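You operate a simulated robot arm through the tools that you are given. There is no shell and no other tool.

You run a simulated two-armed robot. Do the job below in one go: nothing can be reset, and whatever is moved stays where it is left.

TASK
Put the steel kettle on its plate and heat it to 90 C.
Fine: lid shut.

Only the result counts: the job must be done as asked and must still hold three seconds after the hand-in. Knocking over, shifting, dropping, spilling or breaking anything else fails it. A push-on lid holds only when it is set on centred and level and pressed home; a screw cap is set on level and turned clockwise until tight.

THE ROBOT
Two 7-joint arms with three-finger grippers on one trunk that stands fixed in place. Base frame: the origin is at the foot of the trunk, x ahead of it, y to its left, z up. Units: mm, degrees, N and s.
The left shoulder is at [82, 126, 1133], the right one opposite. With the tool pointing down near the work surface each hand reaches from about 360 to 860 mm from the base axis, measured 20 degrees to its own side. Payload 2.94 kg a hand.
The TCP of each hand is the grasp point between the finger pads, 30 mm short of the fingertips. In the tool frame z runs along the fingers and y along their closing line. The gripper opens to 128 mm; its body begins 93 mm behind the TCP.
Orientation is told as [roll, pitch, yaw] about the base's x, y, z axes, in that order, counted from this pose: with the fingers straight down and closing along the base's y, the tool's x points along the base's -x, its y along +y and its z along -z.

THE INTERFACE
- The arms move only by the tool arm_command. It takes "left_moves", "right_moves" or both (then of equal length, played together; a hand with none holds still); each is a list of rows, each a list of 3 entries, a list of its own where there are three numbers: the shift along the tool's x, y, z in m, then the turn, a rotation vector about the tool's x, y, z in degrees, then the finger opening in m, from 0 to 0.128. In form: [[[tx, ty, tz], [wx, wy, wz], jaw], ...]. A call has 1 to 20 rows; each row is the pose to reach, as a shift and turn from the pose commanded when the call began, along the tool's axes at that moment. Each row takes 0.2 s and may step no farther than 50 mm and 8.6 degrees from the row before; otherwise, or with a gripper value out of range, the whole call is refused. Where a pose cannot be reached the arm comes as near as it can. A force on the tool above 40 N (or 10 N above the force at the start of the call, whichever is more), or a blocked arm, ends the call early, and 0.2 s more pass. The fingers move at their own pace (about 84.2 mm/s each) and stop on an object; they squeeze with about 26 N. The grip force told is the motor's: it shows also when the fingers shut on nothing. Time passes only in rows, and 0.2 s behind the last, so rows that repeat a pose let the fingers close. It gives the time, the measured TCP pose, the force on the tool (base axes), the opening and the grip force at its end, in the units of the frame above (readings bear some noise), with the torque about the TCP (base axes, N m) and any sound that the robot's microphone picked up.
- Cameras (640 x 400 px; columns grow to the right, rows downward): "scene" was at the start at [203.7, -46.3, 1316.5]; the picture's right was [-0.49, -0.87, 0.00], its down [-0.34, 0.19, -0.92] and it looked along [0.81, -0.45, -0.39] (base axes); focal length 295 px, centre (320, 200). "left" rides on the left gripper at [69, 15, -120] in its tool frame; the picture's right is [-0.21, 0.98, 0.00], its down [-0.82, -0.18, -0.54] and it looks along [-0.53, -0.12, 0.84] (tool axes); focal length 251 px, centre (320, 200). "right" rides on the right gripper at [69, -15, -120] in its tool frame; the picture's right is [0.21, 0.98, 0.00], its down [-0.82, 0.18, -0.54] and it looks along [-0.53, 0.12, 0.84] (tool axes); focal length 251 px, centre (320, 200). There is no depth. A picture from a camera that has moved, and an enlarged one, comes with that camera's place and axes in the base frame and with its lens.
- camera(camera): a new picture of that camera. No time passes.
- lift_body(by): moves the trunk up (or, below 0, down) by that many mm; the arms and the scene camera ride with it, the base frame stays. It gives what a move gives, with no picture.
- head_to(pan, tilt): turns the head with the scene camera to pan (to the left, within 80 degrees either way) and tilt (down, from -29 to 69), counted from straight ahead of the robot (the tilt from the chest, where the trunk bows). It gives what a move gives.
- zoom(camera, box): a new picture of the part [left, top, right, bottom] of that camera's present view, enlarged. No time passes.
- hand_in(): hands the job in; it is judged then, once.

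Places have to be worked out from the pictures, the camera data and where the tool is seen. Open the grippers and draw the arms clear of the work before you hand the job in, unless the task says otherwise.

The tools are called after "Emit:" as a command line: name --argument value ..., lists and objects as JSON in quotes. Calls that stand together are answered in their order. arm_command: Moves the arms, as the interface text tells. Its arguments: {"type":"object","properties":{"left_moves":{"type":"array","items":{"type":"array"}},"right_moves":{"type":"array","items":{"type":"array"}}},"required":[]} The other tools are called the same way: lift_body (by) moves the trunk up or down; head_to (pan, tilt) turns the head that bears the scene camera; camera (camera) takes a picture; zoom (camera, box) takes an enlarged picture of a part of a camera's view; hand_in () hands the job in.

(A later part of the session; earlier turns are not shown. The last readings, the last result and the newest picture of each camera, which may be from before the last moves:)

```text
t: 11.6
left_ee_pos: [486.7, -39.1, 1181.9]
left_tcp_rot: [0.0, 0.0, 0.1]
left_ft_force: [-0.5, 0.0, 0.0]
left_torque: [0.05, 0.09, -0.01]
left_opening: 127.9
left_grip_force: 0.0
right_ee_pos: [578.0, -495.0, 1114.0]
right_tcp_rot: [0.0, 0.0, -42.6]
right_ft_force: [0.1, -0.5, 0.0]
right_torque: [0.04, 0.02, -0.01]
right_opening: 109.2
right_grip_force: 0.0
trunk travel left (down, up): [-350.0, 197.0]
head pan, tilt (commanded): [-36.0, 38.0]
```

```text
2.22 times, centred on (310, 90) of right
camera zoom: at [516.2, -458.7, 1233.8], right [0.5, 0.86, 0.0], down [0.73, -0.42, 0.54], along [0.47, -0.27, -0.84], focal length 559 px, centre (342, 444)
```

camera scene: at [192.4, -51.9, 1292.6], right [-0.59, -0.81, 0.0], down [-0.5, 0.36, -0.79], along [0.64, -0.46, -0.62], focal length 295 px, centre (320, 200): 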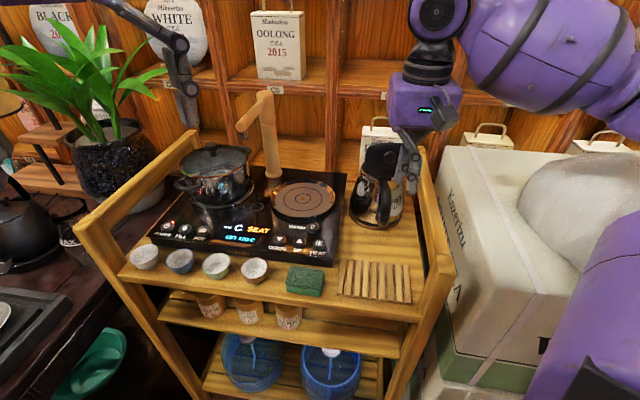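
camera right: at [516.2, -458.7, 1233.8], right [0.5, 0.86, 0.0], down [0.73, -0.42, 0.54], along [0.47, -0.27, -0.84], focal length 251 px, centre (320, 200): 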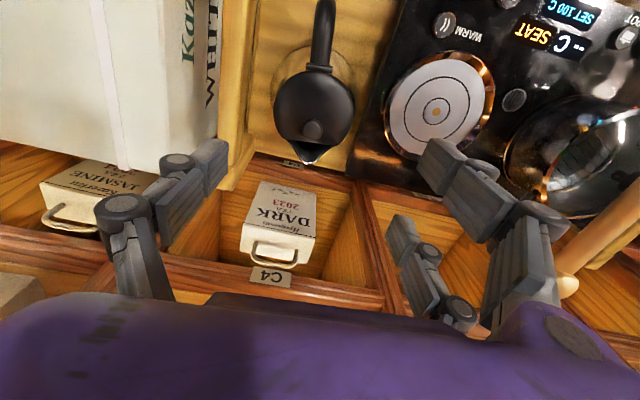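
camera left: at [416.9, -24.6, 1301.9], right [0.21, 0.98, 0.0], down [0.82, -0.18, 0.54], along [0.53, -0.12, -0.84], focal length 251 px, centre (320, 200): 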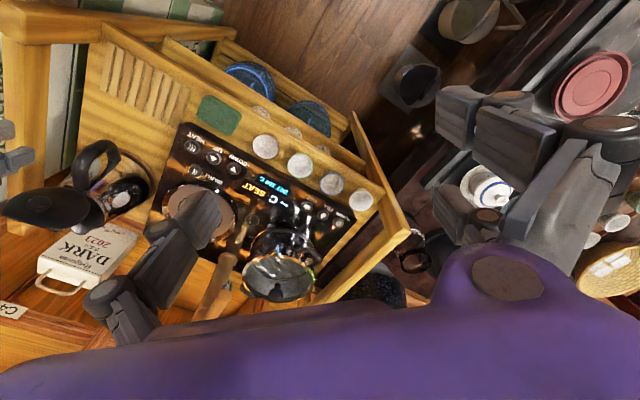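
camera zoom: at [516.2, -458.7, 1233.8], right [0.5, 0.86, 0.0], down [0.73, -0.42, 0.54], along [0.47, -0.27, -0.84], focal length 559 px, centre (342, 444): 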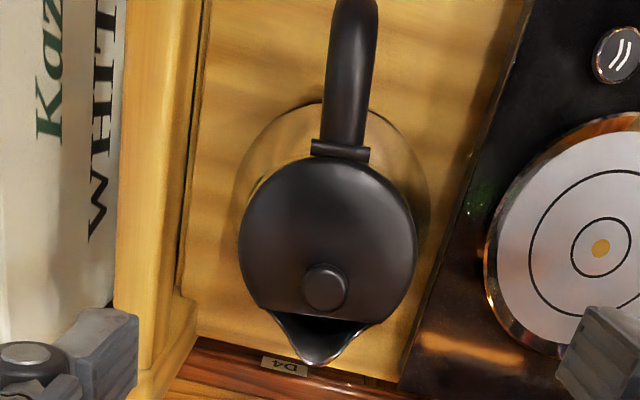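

The kettle axis is about [575,-501] with the handle toward azimuth 141; the rail is about 87 mm away. I centre the hand over it, set the jaw to 112 mm, and come down to tips about z 955 to check.

Emit:
arm_command --right_moves '[[[-0.0015, -0.0075, 0.02], [0, 0, 0], 0.112], [[-0.0015, -0.0075, 0.06], [0, 0, 0], 0.112], [[-0.0015, -0.0075, 0.1], [0, 0, 0], 0.112], [[-0.0015, -0.0075, 0.13], [0, 0, 0], 0.112], [[-0.0015, -0.0075, 0.13], [0, 0, 0], 0.112]]'

Emit:
camera --camera "right"

Emit:
zoom --camera "scene" --box '[330, 80, 480, 240]'

Emit:
zoom --camera "left" --box '[0, 100, 160, 240]'

```text
t: 12.8
left_ee_pos: [486.9, -37.5, 1182.8]
left_tcp_rot: [0.0, 0.0, 0.1]
left_ft_force: [-0.2, 0.8, 0.1]
left_torque: [0.01, -0.03, 0.01]
left_opening: 127.8
left_grip_force: 0.1
right_ee_pos: [575.4, -501.1, 983.9]
right_tcp_rot: [0.1, -0.1, -42.6]
right_ft_force: [-0.2, -0.1, 0.2]
right_torque: [-0.01, -0.01, -0.02]
right_opening: 111.7
right_grip_force: 0.2
trunk travel left (down, up): [-350.0, 197.0]
head pan, tilt (commanded): [-36.0, 38.0]
```

```text
taken
camera right: at [513.2, -465.4, 1103.3], right [0.5, 0.86, 0.0], down [0.73, -0.42, 0.54], along [0.47, -0.27, -0.84], focal length 251 px, centre (320, 200)
```

right: 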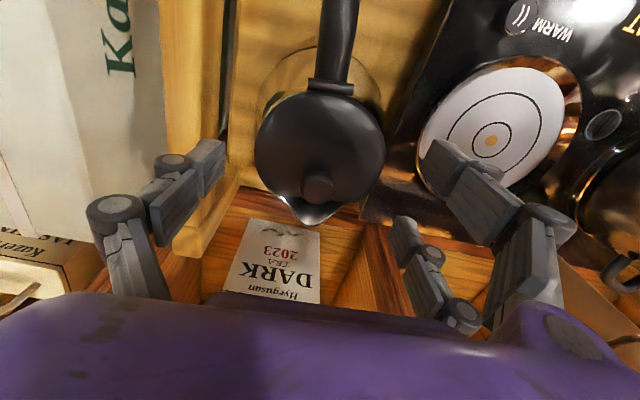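

```text
2.50 times, centred on (405, 160) of scene
camera zoom: at [192.2, -51.7, 1292.7], right [-0.59, -0.81, 0.0], down [-0.5, 0.36, -0.79], along [0.64, -0.46, -0.62], focal length 737 px, centre (108, 300)
```

zoom: 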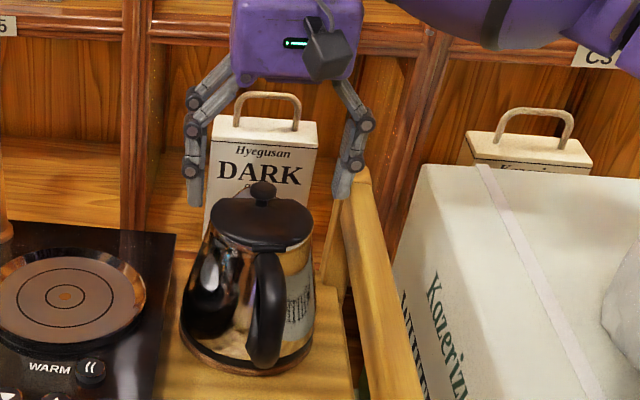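

```text
2.86 times, centred on (80, 170) of left
camera zoom: at [416.7, -24.4, 1302.0], right [0.21, 0.98, 0.0], down [0.82, -0.18, 0.54], along [0.53, -0.12, -0.84], focal length 718 px, centre (1006, 286)
```

zoom: 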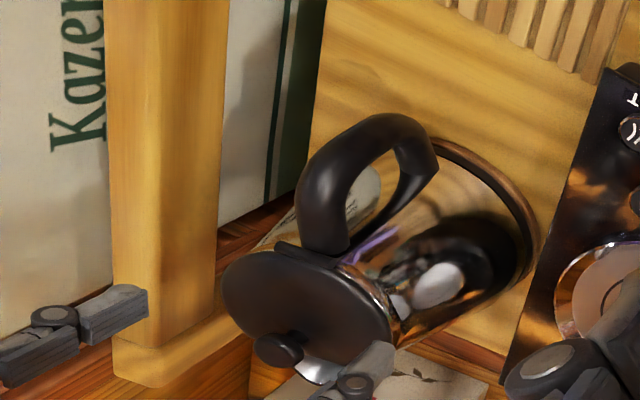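

Thumb and fingers bracket the kettle with the rail just outside the thumb. I come down in small steps to TCP z≈938 and check.

Emit:
arm_command --right_moves '[[[0, 0, 0.012], [0, 0, 0], 0.112], [[0, 0, 0.024], [0, 0, 0], 0.112], [[0, 0, 0.036], [0, 0, 0], 0.112], [[0, 0, 0.046], [0, 0, 0], 0.112]]'

Emit:
zoom --camera "right" --box '[160, 20, 480, 280]'

Emit:
zoom --camera "scene" --box '[350, 100, 450, 220]'

Emit:
zoom --camera "left" --box '[0, 100, 160, 240]'

```text
t: 13.8
left_ee_pos: [486.8, -39.4, 1182.2]
left_tcp_rot: [0.1, 0.0, 0.2]
left_ft_force: [0.1, 0.0, 0.2]
left_torque: [0.0, 0.03, 0.02]
left_opening: 128.0
left_grip_force: 0.1
right_ee_pos: [574.5, -500.7, 938.2]
right_tcp_rot: [0.1, -0.1, -42.6]
right_ft_force: [-1.4, 0.2, -0.2]
right_torque: [0.01, 0.02, 0.06]
right_opening: 111.9
right_grip_force: 0.1
trunk travel left (down, up): [-350.0, 197.0]
head pan, tilt (commanded): [-36.0, 38.0]
```

```text
1.54 times, centred on (320, 150) of right
camera zoom: at [513.0, -464.4, 1056.8], right [0.5, 0.86, 0.0], down [0.73, -0.42, 0.54], along [0.47, -0.27, -0.84], focal length 387 px, centre (320, 277)
```

zoom: 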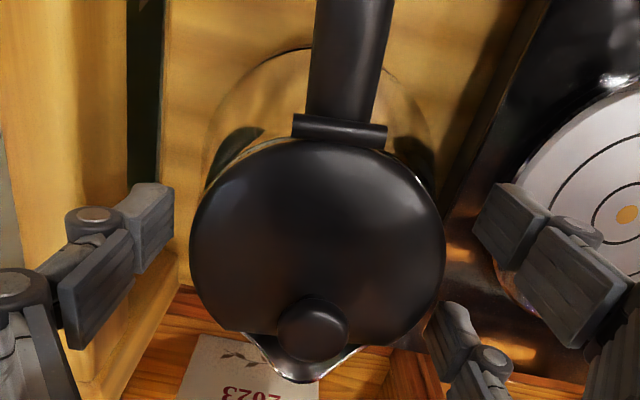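

```text
3.33 times, centred on (400, 160) of scene
camera zoom: at [192.7, -52.0, 1292.5], right [-0.59, -0.81, 0.0], down [-0.5, 0.36, -0.79], along [0.64, -0.46, -0.62], focal length 983 px, centre (53, 333)
```

zoom: 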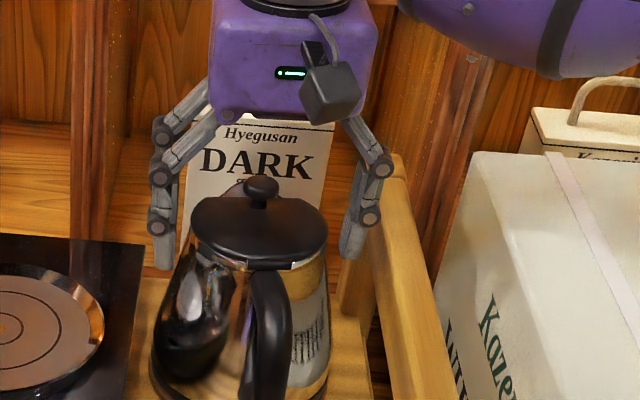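

```text
2.86 times, centred on (80, 170) of left
camera zoom: at [417.2, -24.6, 1301.8], right [0.21, 0.98, 0.0], down [0.82, -0.18, 0.54], along [0.53, -0.12, -0.84], focal length 718 px, centre (1006, 286)
```

zoom: 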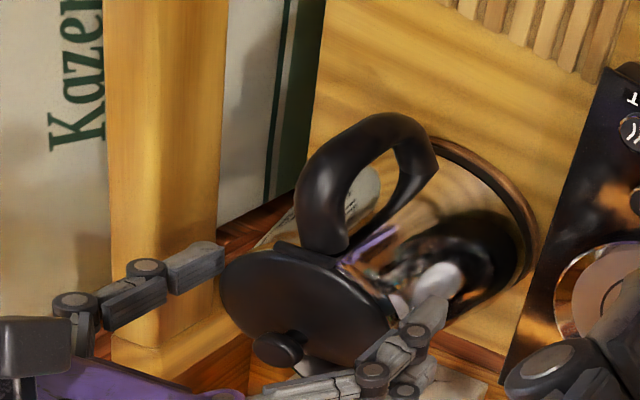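

Clear so far, no contact forces. I go down another 22 mm in small steps to TCP z≈916.

Emit:
arm_command --right_moves '[[[0, 0, 0.006], [0, 0, 0], 0.112], [[0, 0, 0.012], [0, 0, 0], 0.112], [[0, 0, 0.018], [0, 0, 0], 0.112], [[0, 0, 0.022], [0, 0, 0], 0.112]]'

Emit:
zoom --camera "right" --box '[160, 20, 480, 280]'

Emit:
zoom --camera "scene" --box '[350, 120, 450, 240]'

Emit:
zoom --camera "left" --box '[0, 100, 160, 240]'

```text
t: 14.8
left_ee_pos: [486.3, -38.1, 1182.8]
left_tcp_rot: [-0.1, 0.0, 0.1]
left_ft_force: [-0.2, 0.5, 0.0]
left_torque: [-0.02, 0.02, 0.0]
left_opening: 128.1
left_grip_force: 0.0
right_ee_pos: [575.0, -500.2, 915.7]
right_tcp_rot: [0.1, -0.1, -42.6]
right_ft_force: [-0.5, 0.4, 0.1]
right_torque: [0.01, 0.02, -0.02]
right_opening: 111.9
right_grip_force: 0.0
trunk travel left (down, up): [-350.0, 197.0]
head pan, tilt (commanded): [-36.0, 38.0]
```

```text
1.54 times, centred on (320, 150) of right
camera zoom: at [513.1, -464.6, 1035.6], right [0.5, 0.86, 0.0], down [0.73, -0.42, 0.54], along [0.47, -0.27, -0.84], focal length 387 px, centre (320, 277)
```

zoom: 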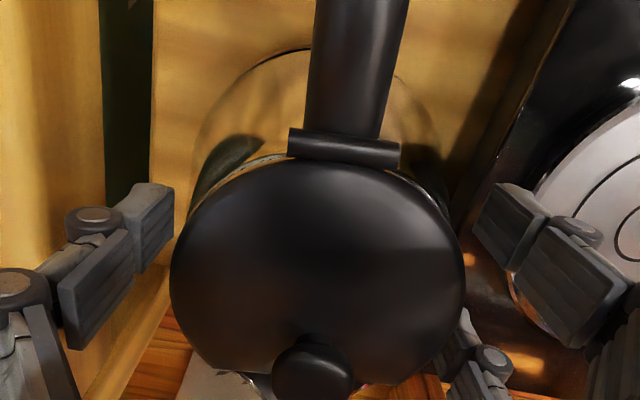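

```text
3.33 times, centred on (400, 180) of scene
camera zoom: at [192.5, -51.2, 1292.6], right [-0.59, -0.81, 0.0], down [-0.5, 0.36, -0.79], along [0.64, -0.46, -0.62], focal length 983 px, centre (53, 267)
```

zoom: 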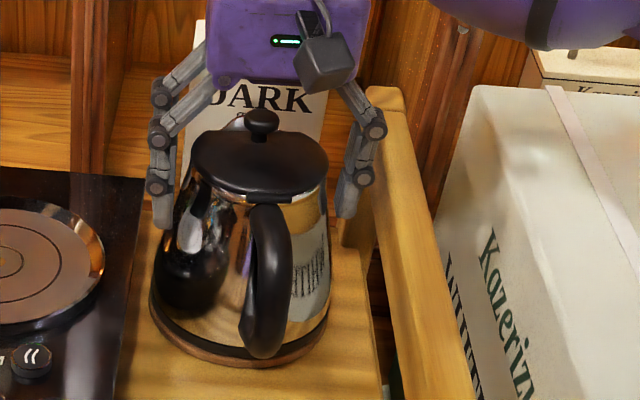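

```text
2.86 times, centred on (80, 170) of left
camera zoom: at [417.0, -23.9, 1301.9], right [0.21, 0.98, 0.0], down [0.82, -0.18, 0.54], along [0.53, -0.12, -0.84], focal length 718 px, centre (1006, 286)
```

zoom: 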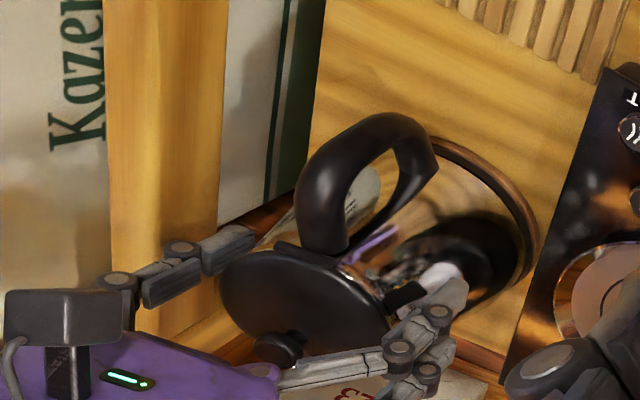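

Fingers are in place around the body with no contact. I close gently in steps and then squeeze fully.

Emit:
arm_command --right_moves '[[[0, 0, 0], [0, 0, 0], 0.107], [[0, 0, 0], [0, 0, 0], 0.103], [[0, 0, 0], [0, 0, 0], 0.099], [[0, 0, 0], [0, 0, 0], 0.095], [[0, 0, 0], [0, 0, 0], 0.08], [[0, 0, 0], [0, 0, 0], 0.0], [[0, 0, 0], [0, 0, 0], 0.0], [[0, 0, 0], [0, 0, 0], 0.0]]'

Emit:
zoom --camera "right" --box '[160, 20, 480, 280]'

Emit:
zoom --camera "scene" --box '[350, 120, 450, 240]'

Emit:
zoom --camera "left" --box '[0, 100, 160, 240]'

```text
t: 16.6
left_ee_pos: [486.4, -37.5, 1181.1]
left_tcp_rot: [-0.1, 0.0, 0.1]
left_ft_force: [-0.5, -0.8, 0.6]
left_torque: [0.0, -0.01, 0.02]
left_opening: 127.8
left_grip_force: 0.0
right_ee_pos: [575.1, -500.9, 916.1]
right_tcp_rot: [-0.1, -0.2, -42.6]
right_ft_force: [0.6, -0.2, 2.2]
right_torque: [-0.01, -0.05, 0.03]
right_opening: 105.5
right_grip_force: 26.0
trunk travel left (down, up): [-350.0, 197.0]
head pan, tilt (commanded): [-36.0, 38.0]
```

```text
1.54 times, centred on (320, 150) of right
camera zoom: at [513.0, -464.7, 1035.7], right [0.5, 0.86, 0.0], down [0.73, -0.42, 0.54], along [0.47, -0.27, -0.84], focal length 387 px, centre (320, 277)
```

zoom: 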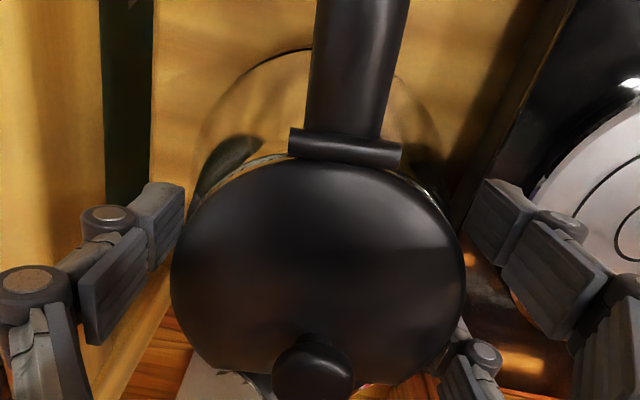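

```text
3.33 times, centred on (400, 180) of scene
camera zoom: at [192.4, -51.3, 1292.6], right [-0.59, -0.81, 0.0], down [-0.5, 0.36, -0.79], along [0.64, -0.46, -0.62], focal length 983 px, centre (53, 267)
```

zoom: 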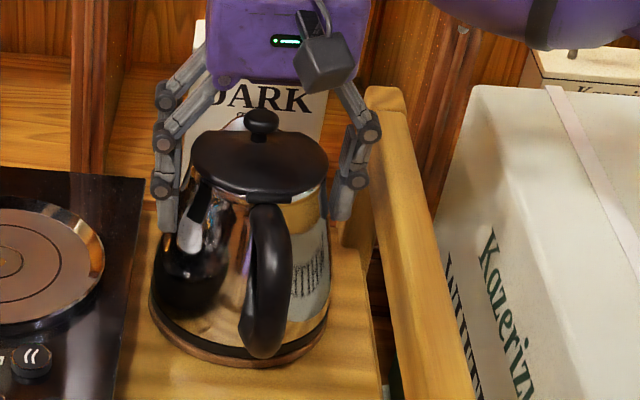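

```text
2.86 times, centred on (80, 170) of left
camera zoom: at [416.9, -23.9, 1301.9], right [0.21, 0.98, 0.0], down [0.82, -0.18, 0.54], along [0.53, -0.12, -0.84], focal length 718 px, centre (1006, 286)
```

zoom: 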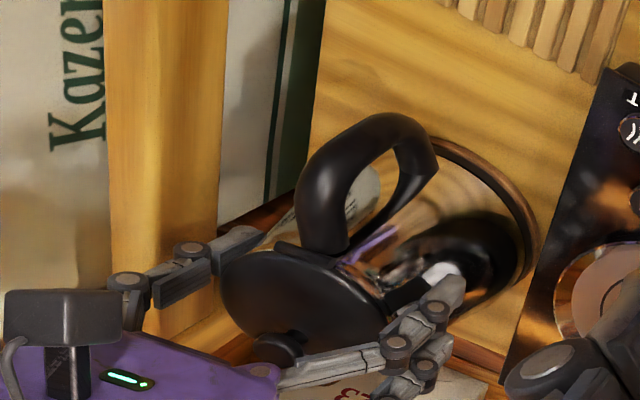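

Grip force 26 N at 105.5 mm opening, and the kettle has not shifted. I test-lift slowly by 12 mm and read the weight.

Emit:
arm_command --right_moves '[[[0, 0, -0.002], [0, 0, 0], 0.0], [[0, 0, -0.004], [0, 0, 0], 0.0], [[0, 0, -0.006], [0, 0, 0], 0.0], [[0, 0, -0.008], [0, 0, 0], 0.0], [[0, 0, -0.01], [0, 0, 0], 0.0], [[0, 0, -0.012], [0, 0, 0], 0.0], [[0, 0, -0.012], [0, 0, 0], 0.0]]'

Emit:
zoom --camera "scene" --box '[350, 120, 450, 240]'

Emit:
zoom --camera "left" --box '[0, 100, 160, 240]'

```text
t: 18.2
left_ee_pos: [486.3, -34.4, 1183.4]
left_tcp_rot: [-0.3, -0.2, 0.1]
left_ft_force: [-0.4, -0.5, 0.3]
left_torque: [0.0, 0.0, 0.04]
left_opening: 128.2
left_grip_force: 0.1
right_ee_pos: [574.1, -498.0, 930.1]
right_tcp_rot: [-0.1, -0.3, -42.7]
right_ft_force: [0.3, 0.6, -10.6]
right_torque: [-0.08, -0.07, 0.0]
right_opening: 101.0
right_grip_force: 25.5
trunk travel left (down, up): [-350.0, 197.0]
head pan, tilt (commanded): [-36.0, 38.0]
```

```text
3.33 times, centred on (400, 180) of scene
camera zoom: at [190.8, -46.7, 1293.0], right [-0.59, -0.81, 0.0], down [-0.5, 0.36, -0.79], along [0.64, -0.47, -0.61], focal length 983 px, centre (53, 267)
```

zoom: 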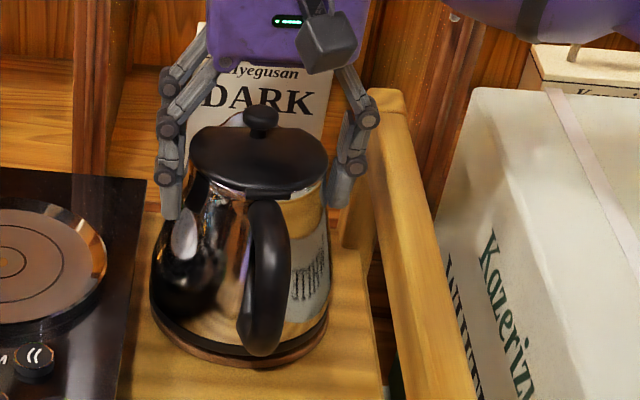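

```text
2.86 times, centred on (80, 170) of left
camera zoom: at [415.3, -19.3, 1302.5], right [0.21, 0.98, 0.0], down [0.82, -0.18, 0.54], along [0.53, -0.12, -0.84], focal length 718 px, centre (1006, 286)
```

zoom: 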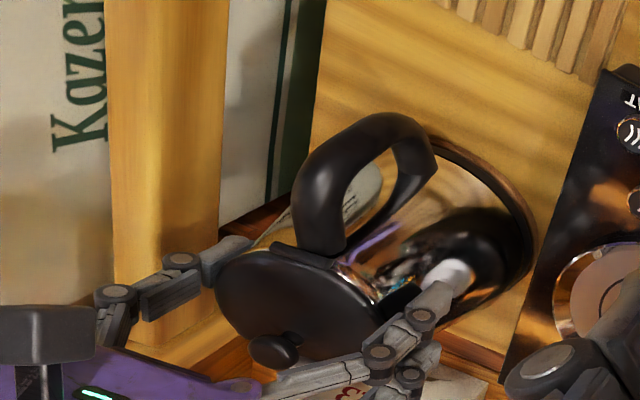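

The opening shrank from 105.5 to 101 mm while the hand rose, so the fingers slid up the cone (about 10.6 N of lift) and the kettle stayed down; this grip is too slippery. I release and rise to rethink with a grip that hooks under the handle.

Emit:
arm_command --right_moves '[[[0, 0, 0], [0, 0, 0], 0.108], [[0, 0, 0], [0, 0, 0], 0.114], [[0, 0, 0], [0, 0, 0], 0.114], [[0, 0, -0.02], [0, 0, 0], 0.114], [[0, 0, -0.06], [0, 0, 0], 0.114], [[0, 0, -0.1], [0, 0, 0], 0.12], [[0, 0, -0.15], [0, 0, 0], 0.128]]'

Emit:
zoom --camera "scene" --box '[330, 100, 480, 240]'

Emit:
zoom --camera "right" --box '[220, 0, 400, 180]'

Emit:
zoom --camera "left" --box '[40, 120, 140, 220]'

```text
t: 19.8
left_ee_pos: [485.8, -37.2, 1182.9]
left_tcp_rot: [-0.2, 0.0, 0.2]
left_ft_force: [-1.2, 1.0, -0.1]
left_torque: [-0.01, -0.01, -0.02]
left_opening: 127.9
left_grip_force: 0.1
right_ee_pos: [574.3, -499.3, 1080.7]
right_tcp_rot: [0.0, 0.0, -42.6]
right_ft_force: [0.0, -0.3, 0.7]
right_torque: [-0.05, -0.02, 0.0]
right_opening: 127.9
right_grip_force: 0.1
trunk travel left (down, up): [-350.0, 197.0]
head pan, tilt (commanded): [-36.0, 38.0]
```

```text
2.86 times, centred on (405, 170) of scene
camera zoom: at [188.4, -56.1, 1296.0], right [-0.64, -0.76, 0.0], down [-0.45, 0.38, -0.81], along [0.62, -0.52, -0.59], focal length 843 px, centre (77, 286)
```

zoom: 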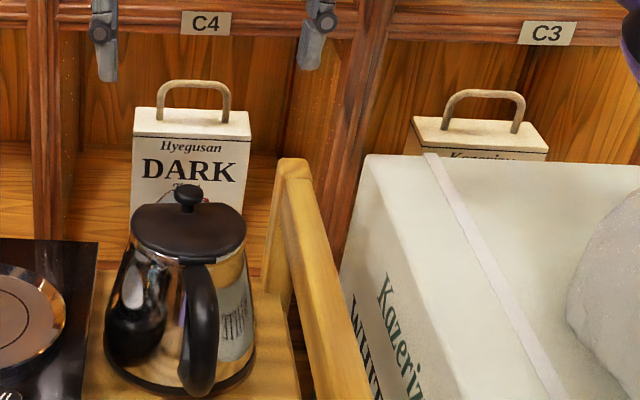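

```text
2.22 times, centred on (310, 90) of right
camera zoom: at [512.4, -464.1, 1199.2], right [0.5, 0.86, 0.0], down [0.73, -0.42, 0.54], along [0.47, -0.27, -0.84], focal length 559 px, centre (342, 444)
```

zoom: 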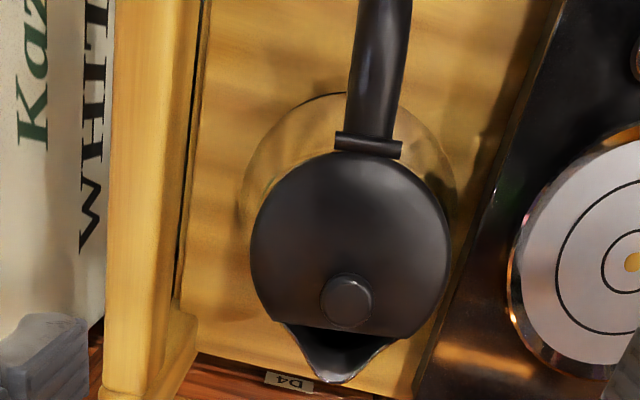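

```text
4.00 times, centred on (90, 170) of left
camera zoom: at [415.7, -23.0, 1302.4], right [0.21, 0.98, 0.0], down [0.82, -0.18, 0.54], along [0.53, -0.12, -0.84], focal length 1006 px, centre (1240, 320)
```

zoom: 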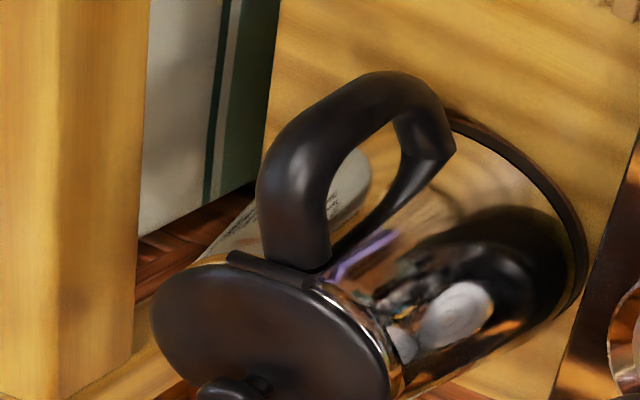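

The kettle stands where it was, lid shut. I need a side view of the handle loop and the spout, so I first draw the right arm back, then bring the left hand round to use its camera.

Emit:
arm_command --right_moves '[[[0, 0, -0.04], [0, 0, 0], 0.128], [[0, 0, -0.08], [0, 0, 0], 0.128], [[0.028, -0.033, -0.1], [0, 0, 0], 0.128], [[0.057, -0.066, -0.1], [0, 0, 0], 0.128], [[0.086, -0.1, -0.1], [0, 0, 0], 0.128], [[0.114, -0.133, -0.1], [0, 0, 0], 0.128]]'

Emit:
arm_command --left_moves '[[[0.004, -0.037, 0.02], [7.5, 0, 0], 0.128], [[0.008, -0.073, 0.045], [15, 0, 0], 0.128], [[0.012, -0.11, 0.07], [22.5, 0, 0], 0.128], [[0.016, -0.146, 0.1], [30, 0, 0], 0.128], [[0.02, -0.183, 0.13], [37.5, 0, 0], 0.128], [[0.024, -0.219, 0.16], [45, 0, 0], 0.128], [[0.028, -0.256, 0.19], [52.5, 0, 0], 0.128], [[0.032, -0.292, 0.212], [60, 0, 0], 0.128], [[0.032, -0.292, 0.212], [60, 0, 0], 0.128]]'

Emit:
camera --camera "left"

Emit:
camera --camera "scene"

```text
t: 21.2
left_ee_pos: [487.0, -39.2, 1183.0]
left_tcp_rot: [0.0, 0.0, 0.0]
left_ft_force: [0.0, 1.3, -0.6]
left_torque: [0.02, 0.04, 0.01]
left_opening: 128.0
left_grip_force: 0.0
right_ee_pos: [453.8, -516.2, 1136.3]
right_tcp_rot: [0.1, -0.1, -42.6]
right_ft_force: [0.4, 0.4, 0.1]
right_torque: [0.03, 0.02, 0.0]
right_opening: 128.1
right_grip_force: 0.0
right hand out of reach, approached as far as the arm can: row 4, 5, 6
trunk travel left (down, up): [-350.0, 197.0]
head pan, tilt (commanded): [-36.0, 38.0]
```

```text
t: 23.2
left_ee_pos: [455.9, -331.3, 971.1]
left_tcp_rot: [-60.1, -0.1, 0.0]
left_ft_force: [-1.0, 0.6, -0.2]
left_torque: [-0.02, -0.01, -0.03]
left_opening: 128.2
left_grip_force: 0.0
right_ee_pos: [453.9, -516.0, 1138.1]
right_tcp_rot: [0.1, -0.2, -42.5]
right_ft_force: [-0.5, -0.5, -1.1]
right_torque: [-0.03, -0.03, -0.05]
right_opening: 128.2
right_grip_force: 0.0
trunk travel left (down, up): [-350.0, 197.0]
head pan, tilt (commanded): [-36.0, 38.0]
```

```text
taken
camera left: at [385.1, -221.7, 1016.6], right [0.21, 0.49, -0.85], down [0.82, 0.38, 0.43], along [0.53, -0.79, -0.32], focal length 251 px, centre (320, 200)
```

left: 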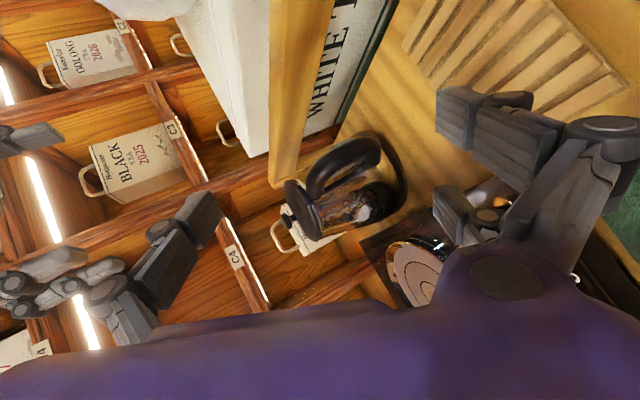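

```text
taken
camera scene: at [192.0, -52.4, 1292.9], right [-0.6, -0.8, 0.0], down [-0.49, 0.37, -0.79], along [0.63, -0.47, -0.61], focal length 295 px, centre (320, 200)
```

scene: 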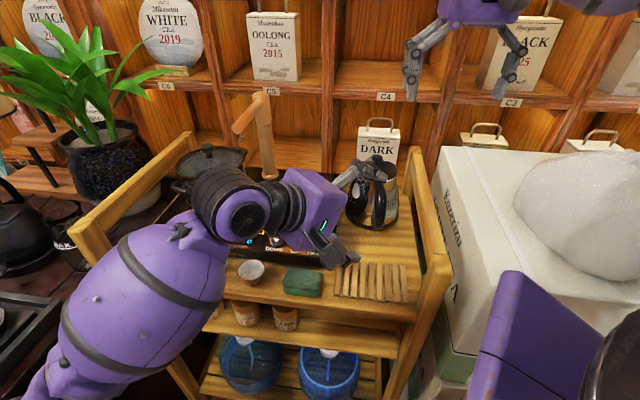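

I have a side view of the kettle, rolled. I zoom on it to see the handle loop and spout profile.

Emit:
zoom --camera "left" --box '[260, 110, 440, 260]'

Emit:
zoom --camera "right" --box '[220, 0, 420, 160]'

```text
2.67 times, centred on (350, 185) of left
camera zoom: at [385.1, -221.7, 1016.6], right [0.21, 0.49, -0.85], down [0.82, 0.38, 0.43], along [0.53, -0.79, -0.32], focal length 670 px, centre (240, 240)
```

zoom: 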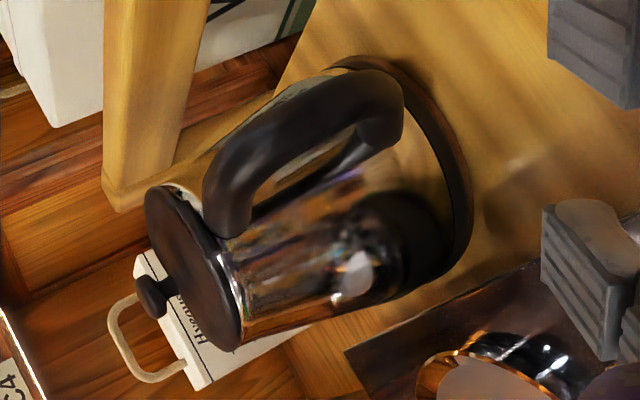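

```text
2.50 times, centred on (320, 80) of right
camera zoom: at [392.2, -480.0, 1257.5], right [0.5, 0.86, 0.0], down [0.73, -0.42, 0.54], along [0.47, -0.27, -0.84], focal length 629 px, centre (320, 500)
```

zoom: 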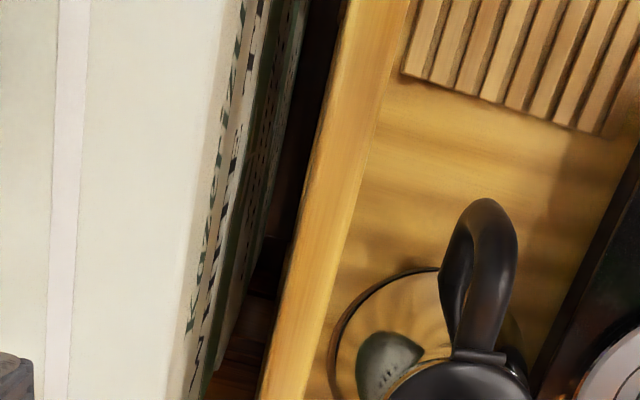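

I zoom in more on the handle in both views to get its dimensions.

Emit:
zoom --camera "right" --box '[330, 50, 410, 160]'

Emit:
zoom --camera "left" --box '[300, 120, 410, 220]'

Emit:
zoom --camera "scene" --box '[320, 130, 420, 250]'

```text
3.64 times, centred on (370, 105) of right
camera zoom: at [392.2, -480.0, 1257.5], right [0.5, 0.86, 0.0], down [0.73, -0.42, 0.54], along [0.47, -0.27, -0.84], focal length 914 px, centre (138, 546)
```

zoom: 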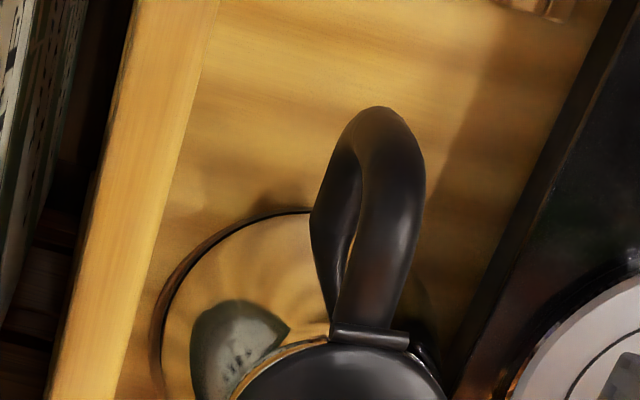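

```text
4.00 times, centred on (355, 170) of left
camera zoom: at [385.1, -221.7, 1016.6], right [0.21, 0.49, -0.85], down [0.82, 0.38, 0.43], along [0.53, -0.79, -0.32], focal length 1006 px, centre (180, 320)
```

zoom: 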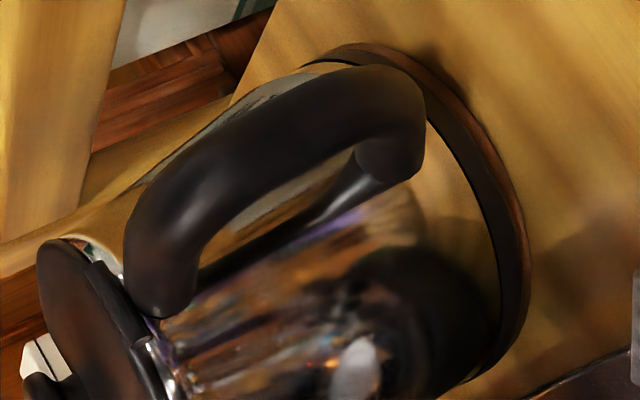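

```text
3.33 times, centred on (370, 190) of scene
camera zoom: at [192.0, -52.4, 1292.9], right [-0.6, -0.8, 0.0], down [-0.49, 0.37, -0.79], along [0.63, -0.47, -0.61], focal length 983 px, centre (153, 233)
```

zoom: 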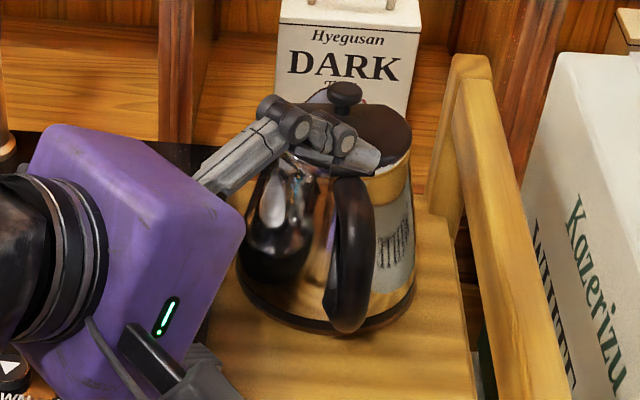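

The lateral geometry of the handle loop is still uncertain, so I shift the left hand right-forward and yaw it -20 degrees for a more sideways look at the handle.

Emit:
arm_command --left_moves '[[[-0.037, 0.001, 0.003], [0, 5.8, 3.3], 0.1], [[-0.074, 0.002, 0.006], [0, 11.5, 6.7], 0.06], [[-0.111, 0.003, 0.01], [0, 17.3, 10], 0.06], [[-0.111, 0.003, 0.01], [0, 17.3, 10], 0.06]]'

Emit:
camera --camera "left"

Emit:
camera --camera "scene"

```text
t: 24.2
left_ee_pos: [564.8, -339.0, 964.1]
left_tcp_rot: [-60.1, 0.0, -20.1]
left_ft_force: [0.4, 0.0, -0.6]
left_torque: [0.01, -0.03, 0.0]
left_opening: 60.0
left_grip_force: 0.0
right_ee_pos: [453.0, -515.7, 1138.6]
right_tcp_rot: [0.0, -0.3, -42.5]
right_ft_force: [-0.6, -0.1, -0.1]
right_torque: [-0.02, -0.04, -0.03]
right_opening: 128.1
right_grip_force: 0.0
trunk travel left (down, up): [-350.0, 197.0]
head pan, tilt (commanded): [-36.0, 38.0]
```

```text
taken
camera left: at [539.0, -210.7, 1011.2], right [0.37, 0.38, -0.85], down [0.9, 0.08, 0.43], along [0.23, -0.92, -0.32], focal length 251 px, centre (320, 200)
```

left: 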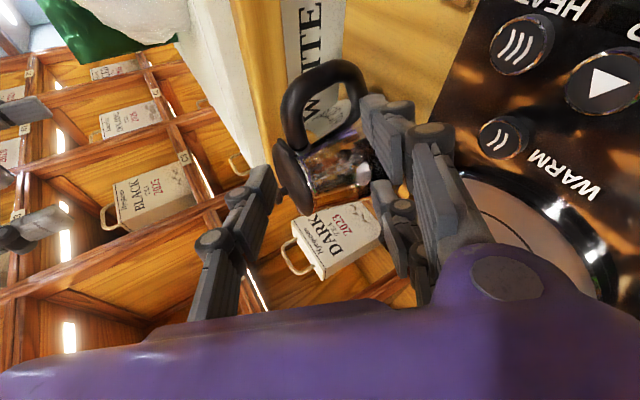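

```text
taken
camera scene: at [191.4, -52.3, 1292.9], right [-0.6, -0.8, 0.0], down [-0.49, 0.37, -0.79], along [0.63, -0.47, -0.61], focal length 295 px, centre (320, 200)
```

scene: 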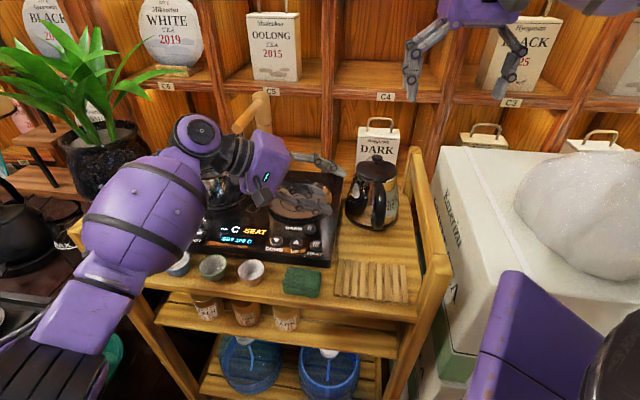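

Emit:
zoom --camera "left" --box '[250, 40, 410, 240]'

Emit:
zoom --camera "left" --box '[270, 50, 370, 130]'

```text
2.00 times, centred on (330, 140) of left
camera zoom: at [539.0, -210.7, 1011.2], right [0.37, 0.38, -0.85], down [0.9, 0.08, 0.43], along [0.23, -0.92, -0.32], focal length 503 px, centre (300, 320)
```

zoom: 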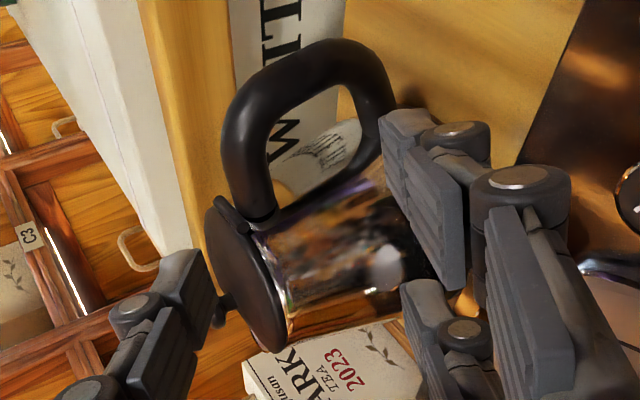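

```text
5.00 times, centred on (320, 90) of left
camera zoom: at [539.0, -210.7, 1011.2], right [0.37, 0.38, -0.85], down [0.9, 0.08, 0.43], along [0.23, -0.92, -0.32], focal length 1257 px, centre (320, 750)
```

zoom: 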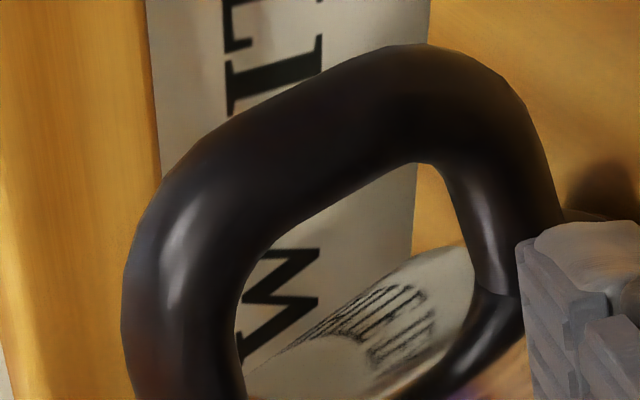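

The side view is clear: the handle is a D loop, tube about 23 mm, bridge underside z≈909, lower arm top z≈852, inside free from the wall out to about r 98. I plan a grip across handle and spout with the thumb through the loop; first I draw the left arm back to where it was.

Emit:
arm_command --left_moves '[[[0.0196, -0.0068, -0.0367], [-6.6, -1.2, -2.0], 0.06], [[0.0393, -0.0135, -0.0735], [-13.2, -2.3, -4.0], 0.06], [[0.0589, -0.0203, -0.1102], [-19.8, -3.5, -6.0], 0.08], [[0.0785, -0.0271, -0.1469], [-26.4, -4.7, -8.0], 0.1], [[0.0982, -0.0338, -0.1837], [-32.9, -5.8, -10.1], 0.12], [[0.1178, -0.0406, -0.2204], [-39.5, -7.0, -12.1], 0.128], [[0.1374, -0.0474, -0.2571], [-46.1, -8.2, -14.1], 0.128], [[0.1571, -0.0541, -0.2939], [-52.7, -9.3, -16.1], 0.128], [[0.1767, -0.0609, -0.3306], [-59.3, -10.5, -18.1], 0.128]]'

Emit:
camera --camera "scene"

```text
t: 26.2
left_ee_pos: [483.4, -40.1, 1182.0]
left_tcp_rot: [0.0, -0.1, 0.3]
left_ft_force: [-0.3, -0.2, 0.7]
left_torque: [-0.01, -0.04, -0.02]
left_opening: 128.2
left_grip_force: 0.1
right_ee_pos: [453.3, -516.4, 1138.9]
right_tcp_rot: [0.1, -0.2, -42.6]
right_ft_force: [0.3, -0.7, 0.4]
right_torque: [0.0, -0.03, -0.01]
right_opening: 128.0
right_grip_force: 0.1
trunk travel left (down, up): [-350.0, 197.0]
head pan, tilt (commanded): [-36.0, 38.0]
```

```text
taken
camera scene: at [190.5, -52.3, 1293.1], right [-0.6, -0.8, 0.0], down [-0.49, 0.37, -0.79], along [0.63, -0.47, -0.61], focal length 295 px, centre (320, 200)
```

scene: 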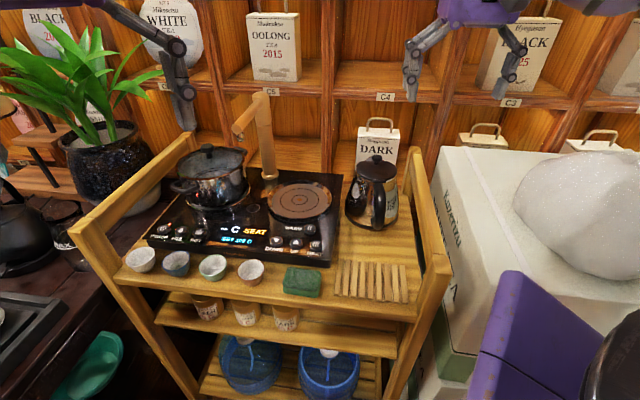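

The left arm is back. I move the left hand further left out of the way and bring the right hand over the gap between kettle and plate, high up.

Emit:
arm_command --right_moves '[[[-0.015, 0.04, 0.0], [0, 0, 0], 0.128], [[-0.03, 0.08, 0.0], [0, 0, 0], 0.128], [[-0.045, 0.12, 0.0], [0, 0, 0], 0.128], [[-0.06, 0.16, 0.0], [0, 0, 0], 0.128], [[-0.073, 0.197, 0.0], [0, 0, 0], 0.128], [[-0.073, 0.197, 0.0], [0, 0, 0], 0.128]]' --left_moves '[[[0, 0.03, 0], [0, 0, 0], 0.128], [[0, 0.06, 0], [0, 0, 0], 0.128], [[0, 0.09, 0], [0, 0, 0], 0.128], [[0, 0.12, 0], [0, 0, 0], 0.128], [[0, 0.15, 0], [0, 0, 0], 0.128], [[0, 0.15, 0], [0, 0, 0], 0.128]]'

```text
t: 27.6
left_ee_pos: [483.7, 113.0, 1182.1]
left_tcp_rot: [0.0, 0.0, 0.1]
left_ft_force: [0.4, -1.0, 0.1]
left_torque: [0.01, -0.02, 0.01]
left_opening: 127.8
left_grip_force: 0.0
right_ee_pos: [642.4, -417.8, 1135.4]
right_tcp_rot: [0.2, -0.2, -42.6]
right_ft_force: [-0.1, 0.0, 0.5]
right_torque: [0.03, -0.05, 0.03]
right_opening: 128.0
right_grip_force: 0.0
trunk travel left (down, up): [-350.0, 197.0]
head pan, tilt (commanded): [-36.0, 38.0]
```

Right hand is at [642,-418,1135]. I now turn it to yaw about -128.5 in steps, to have the thumb on the handle side.

Emit:
arm_command --right_moves '[[[0, 0, 0], [0, 0, 8.5], 0.128], [[0, 0, 0], [0, 0, 17], 0.128], [[0, 0, 0], [0, 0, 25.5], 0.128], [[0, 0, 0], [0, 0, 34], 0.128], [[0, 0, 0], [0, 0, 42.5], 0.128], [[0, 0, 0], [0, 0, 51], 0.128], [[0, 0, 0], [0, 0, 59.5], 0.128], [[0, 0, 0], [0, 0, 68], 0.128], [[0, 0, 0], [0, 0, 76.5], 0.128], [[0, 0, 0], [0, 0, 85], 0.128], [[0, 0, 0], [0, 0, 85.9], 0.128]]'

Emit:
camera --camera "scene"

```text
t: 30.0
left_ee_pos: [486.4, 113.4, 1181.4]
left_tcp_rot: [-0.1, 0.0, 0.1]
left_ft_force: [0.1, 0.2, -0.4]
left_torque: [0.0, 0.02, -0.05]
left_opening: 127.9
left_grip_force: 0.1
right_ee_pos: [639.6, -417.3, 1137.9]
right_tcp_rot: [0.1, 0.0, -128.6]
right_ft_force: [0.0, -0.4, -0.3]
right_torque: [-0.01, 0.01, 0.01]
right_opening: 128.0
right_grip_force: 0.0
trunk travel left (down, up): [-350.0, 197.0]
head pan, tilt (commanded): [-36.0, 38.0]
```

```text
taken
camera scene: at [192.6, -51.9, 1292.6], right [-0.59, -0.81, 0.0], down [-0.5, 0.36, -0.79], along [0.64, -0.46, -0.62], focal length 295 px, centre (320, 200)
```

scene: 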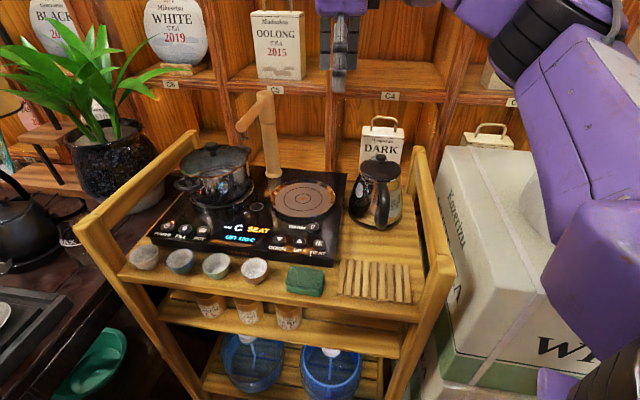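

Yaw is reached. Now I tilt the hand -50 degrees about its y axis so the fingers point toward azimuth 231 and down 40 degrees.

Emit:
arm_command --right_moves '[[[0, 0, 0], [0, -8.3, 0], 0.128], [[0, 0, 0], [0, -16.7, 0], 0.128], [[0, 0, 0], [0, -25, 0], 0.128], [[0, 0, 0], [0, -33.3, 0], 0.128], [[0, 0, 0], [0, -41.7, 0], 0.128], [[0, 0, 0], [0, -50, 0], 0.128], [[0, 0, 0], [0, -50, 0], 0.128]]'

Emit:
camera --camera "scene"

Emit:
camera --camera "right"

```text
t: 31.6
left_ee_pos: [484.3, 112.4, 1181.2]
left_tcp_rot: [0.0, -0.1, 0.1]
left_ft_force: [-0.2, -0.5, -0.2]
left_torque: [0.0, -0.01, 0.01]
left_opening: 128.0
left_grip_force: 0.0
right_ee_pos: [638.9, -417.8, 1137.4]
right_tcp_rot: [0.2, -50.0, -128.6]
right_ft_force: [-0.3, -0.6, -0.4]
right_torque: [0.01, 0.02, 0.01]
right_opening: 127.8
right_grip_force: 0.0
trunk travel left (down, up): [-350.0, 197.0]
head pan, tilt (commanded): [-36.0, 38.0]
```

```text
taken
camera scene: at [192.0, -52.6, 1292.6], right [-0.59, -0.81, 0.0], down [-0.5, 0.36, -0.79], along [0.64, -0.46, -0.62], focal length 295 px, centre (320, 200)
```

scene: 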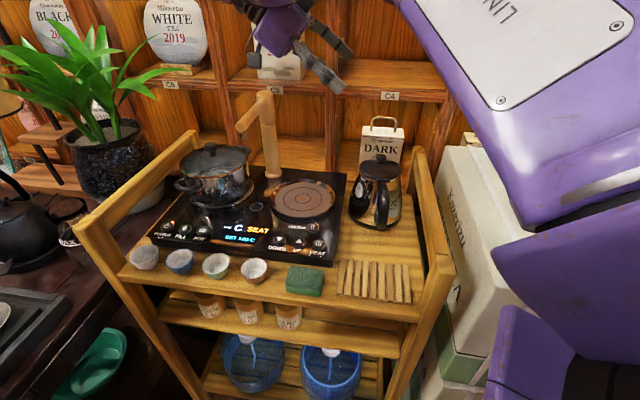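

```text
taken
camera right: at [711.6, -300.4, 1161.5], right [0.85, -0.5, -0.16], down [0.07, -0.2, 0.98], along [-0.52, -0.84, -0.14], focal length 251 px, centre (320, 200)
```

right: 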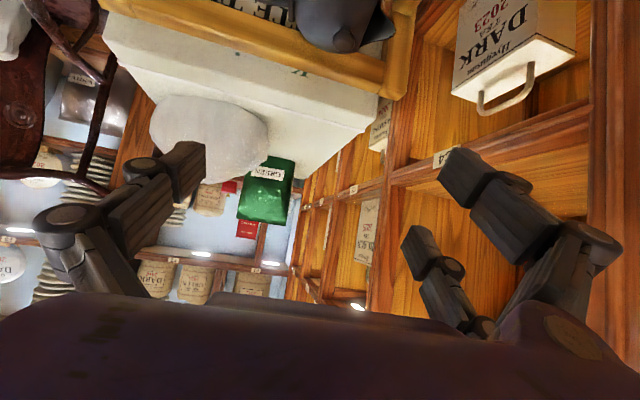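

The tilted orientation is reached without complaint, and the camera now looks sideways at the kettle (image upside down). I lower the hand about 110 mm and check the view.

Emit:
arm_command --right_moves '[[[0.025, 0.001, 0.026], [0, 0, 0], 0.128], [[0.051, 0.002, 0.053], [0, 0, 0], 0.128], [[0.077, 0.003, 0.08], [0, 0, 0], 0.128], [[0.077, 0.003, 0.08], [0, 0, 0], 0.128]]'

Emit:
camera --camera "right"

Emit:
camera --camera "scene"

Emit:
camera --camera "left"

```text
t: 32.6
left_ee_pos: [484.7, 112.3, 1180.9]
left_tcp_rot: [0.0, -0.1, 0.0]
left_ft_force: [0.7, 0.5, 0.1]
left_torque: [0.01, 0.02, 0.02]
left_opening: 128.1
left_grip_force: 0.1
right_ee_pos: [634.0, -427.8, 1026.4]
right_tcp_rot: [0.2, -50.0, -128.7]
right_ft_force: [0.0, 0.0, 0.1]
right_torque: [-0.04, -0.06, -0.03]
right_opening: 128.0
right_grip_force: 0.0
trunk travel left (down, up): [-350.0, 197.0]
head pan, tilt (commanded): [-36.0, 38.0]
```

```text
taken
camera right: at [706.5, -310.9, 1051.6], right [0.85, -0.5, -0.16], down [0.07, -0.2, 0.98], along [-0.52, -0.84, -0.14], focal length 251 px, centre (320, 200)
```

right: 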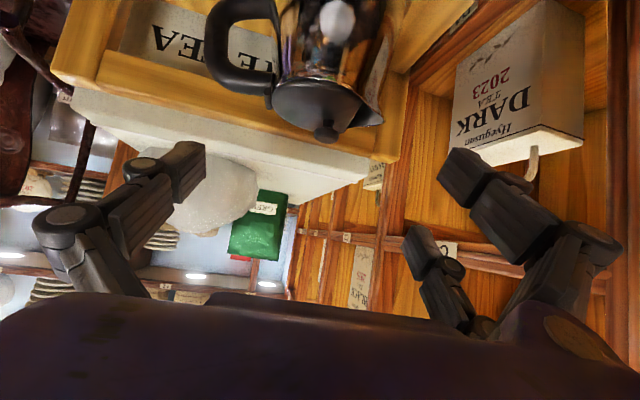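

```text
taken
camera scene: at [192.0, -51.4, 1292.7], right [-0.59, -0.81, 0.0], down [-0.5, 0.36, -0.79], along [0.64, -0.46, -0.62], focal length 295 px, centre (320, 200)
```

scene: 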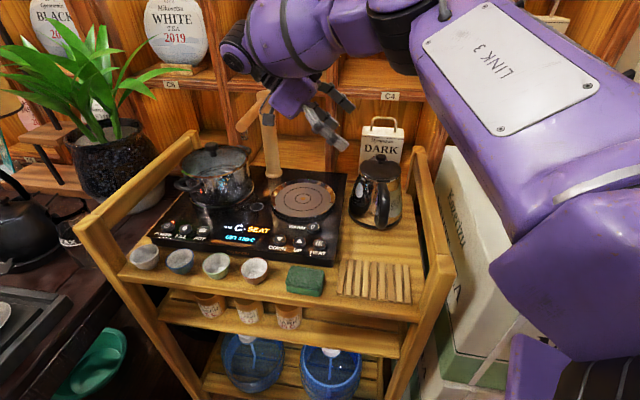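

```text
taken
camera left: at [414.0, 127.8, 1301.5], right [0.21, 0.98, 0.0], down [0.82, -0.18, 0.54], along [0.53, -0.12, -0.84], focal length 251 px, centre (320, 200)
```

left: 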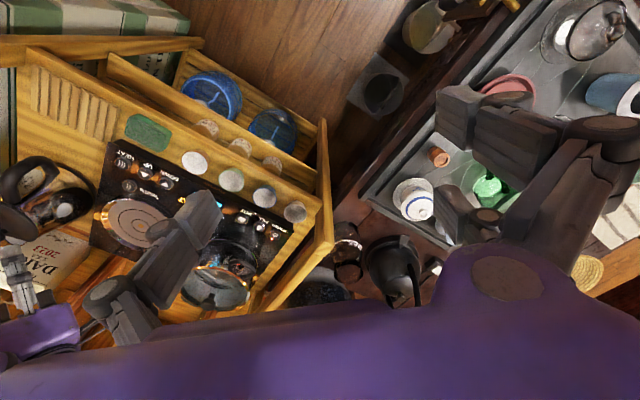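

The side camera shows the kettle upside-down with handle left and spout right. I zoom in to check the spout profile and loop before moving in.

Emit:
zoom --camera "right" --box '[190, 0, 430, 150]'

Emit:
zoom --camera "scene" --box '[210, 30, 420, 240]'

```text
2.67 times, centred on (310, 75) of right
camera zoom: at [706.5, -310.9, 1051.6], right [0.85, -0.5, -0.16], down [0.07, -0.2, 0.98], along [-0.52, -0.84, -0.14], focal length 670 px, centre (347, 533)
```

zoom: 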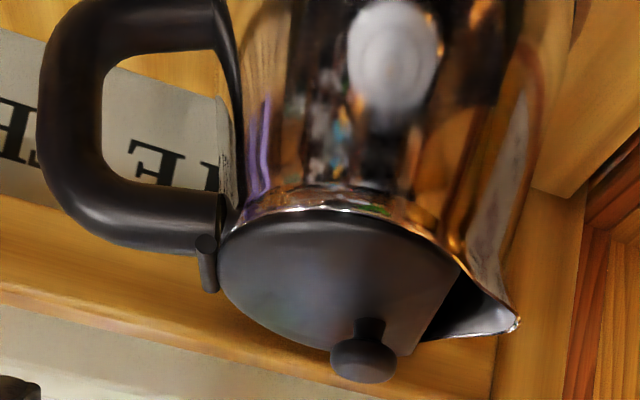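

```text
1.90 times, centred on (315, 135) of scene
camera zoom: at [192.0, -51.4, 1292.7], right [-0.59, -0.81, 0.0], down [-0.5, 0.36, -0.79], along [0.64, -0.46, -0.62], focal length 562 px, centre (330, 324)
```

zoom: 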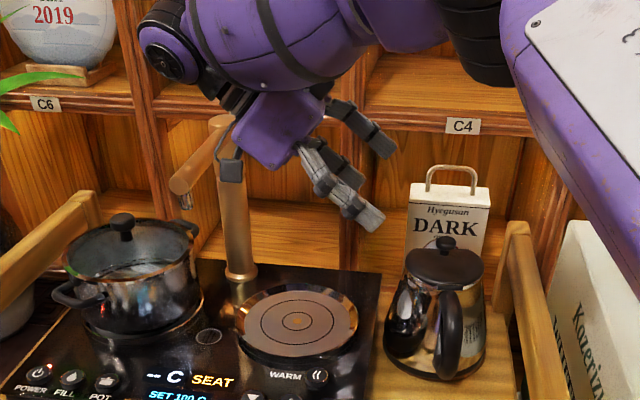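

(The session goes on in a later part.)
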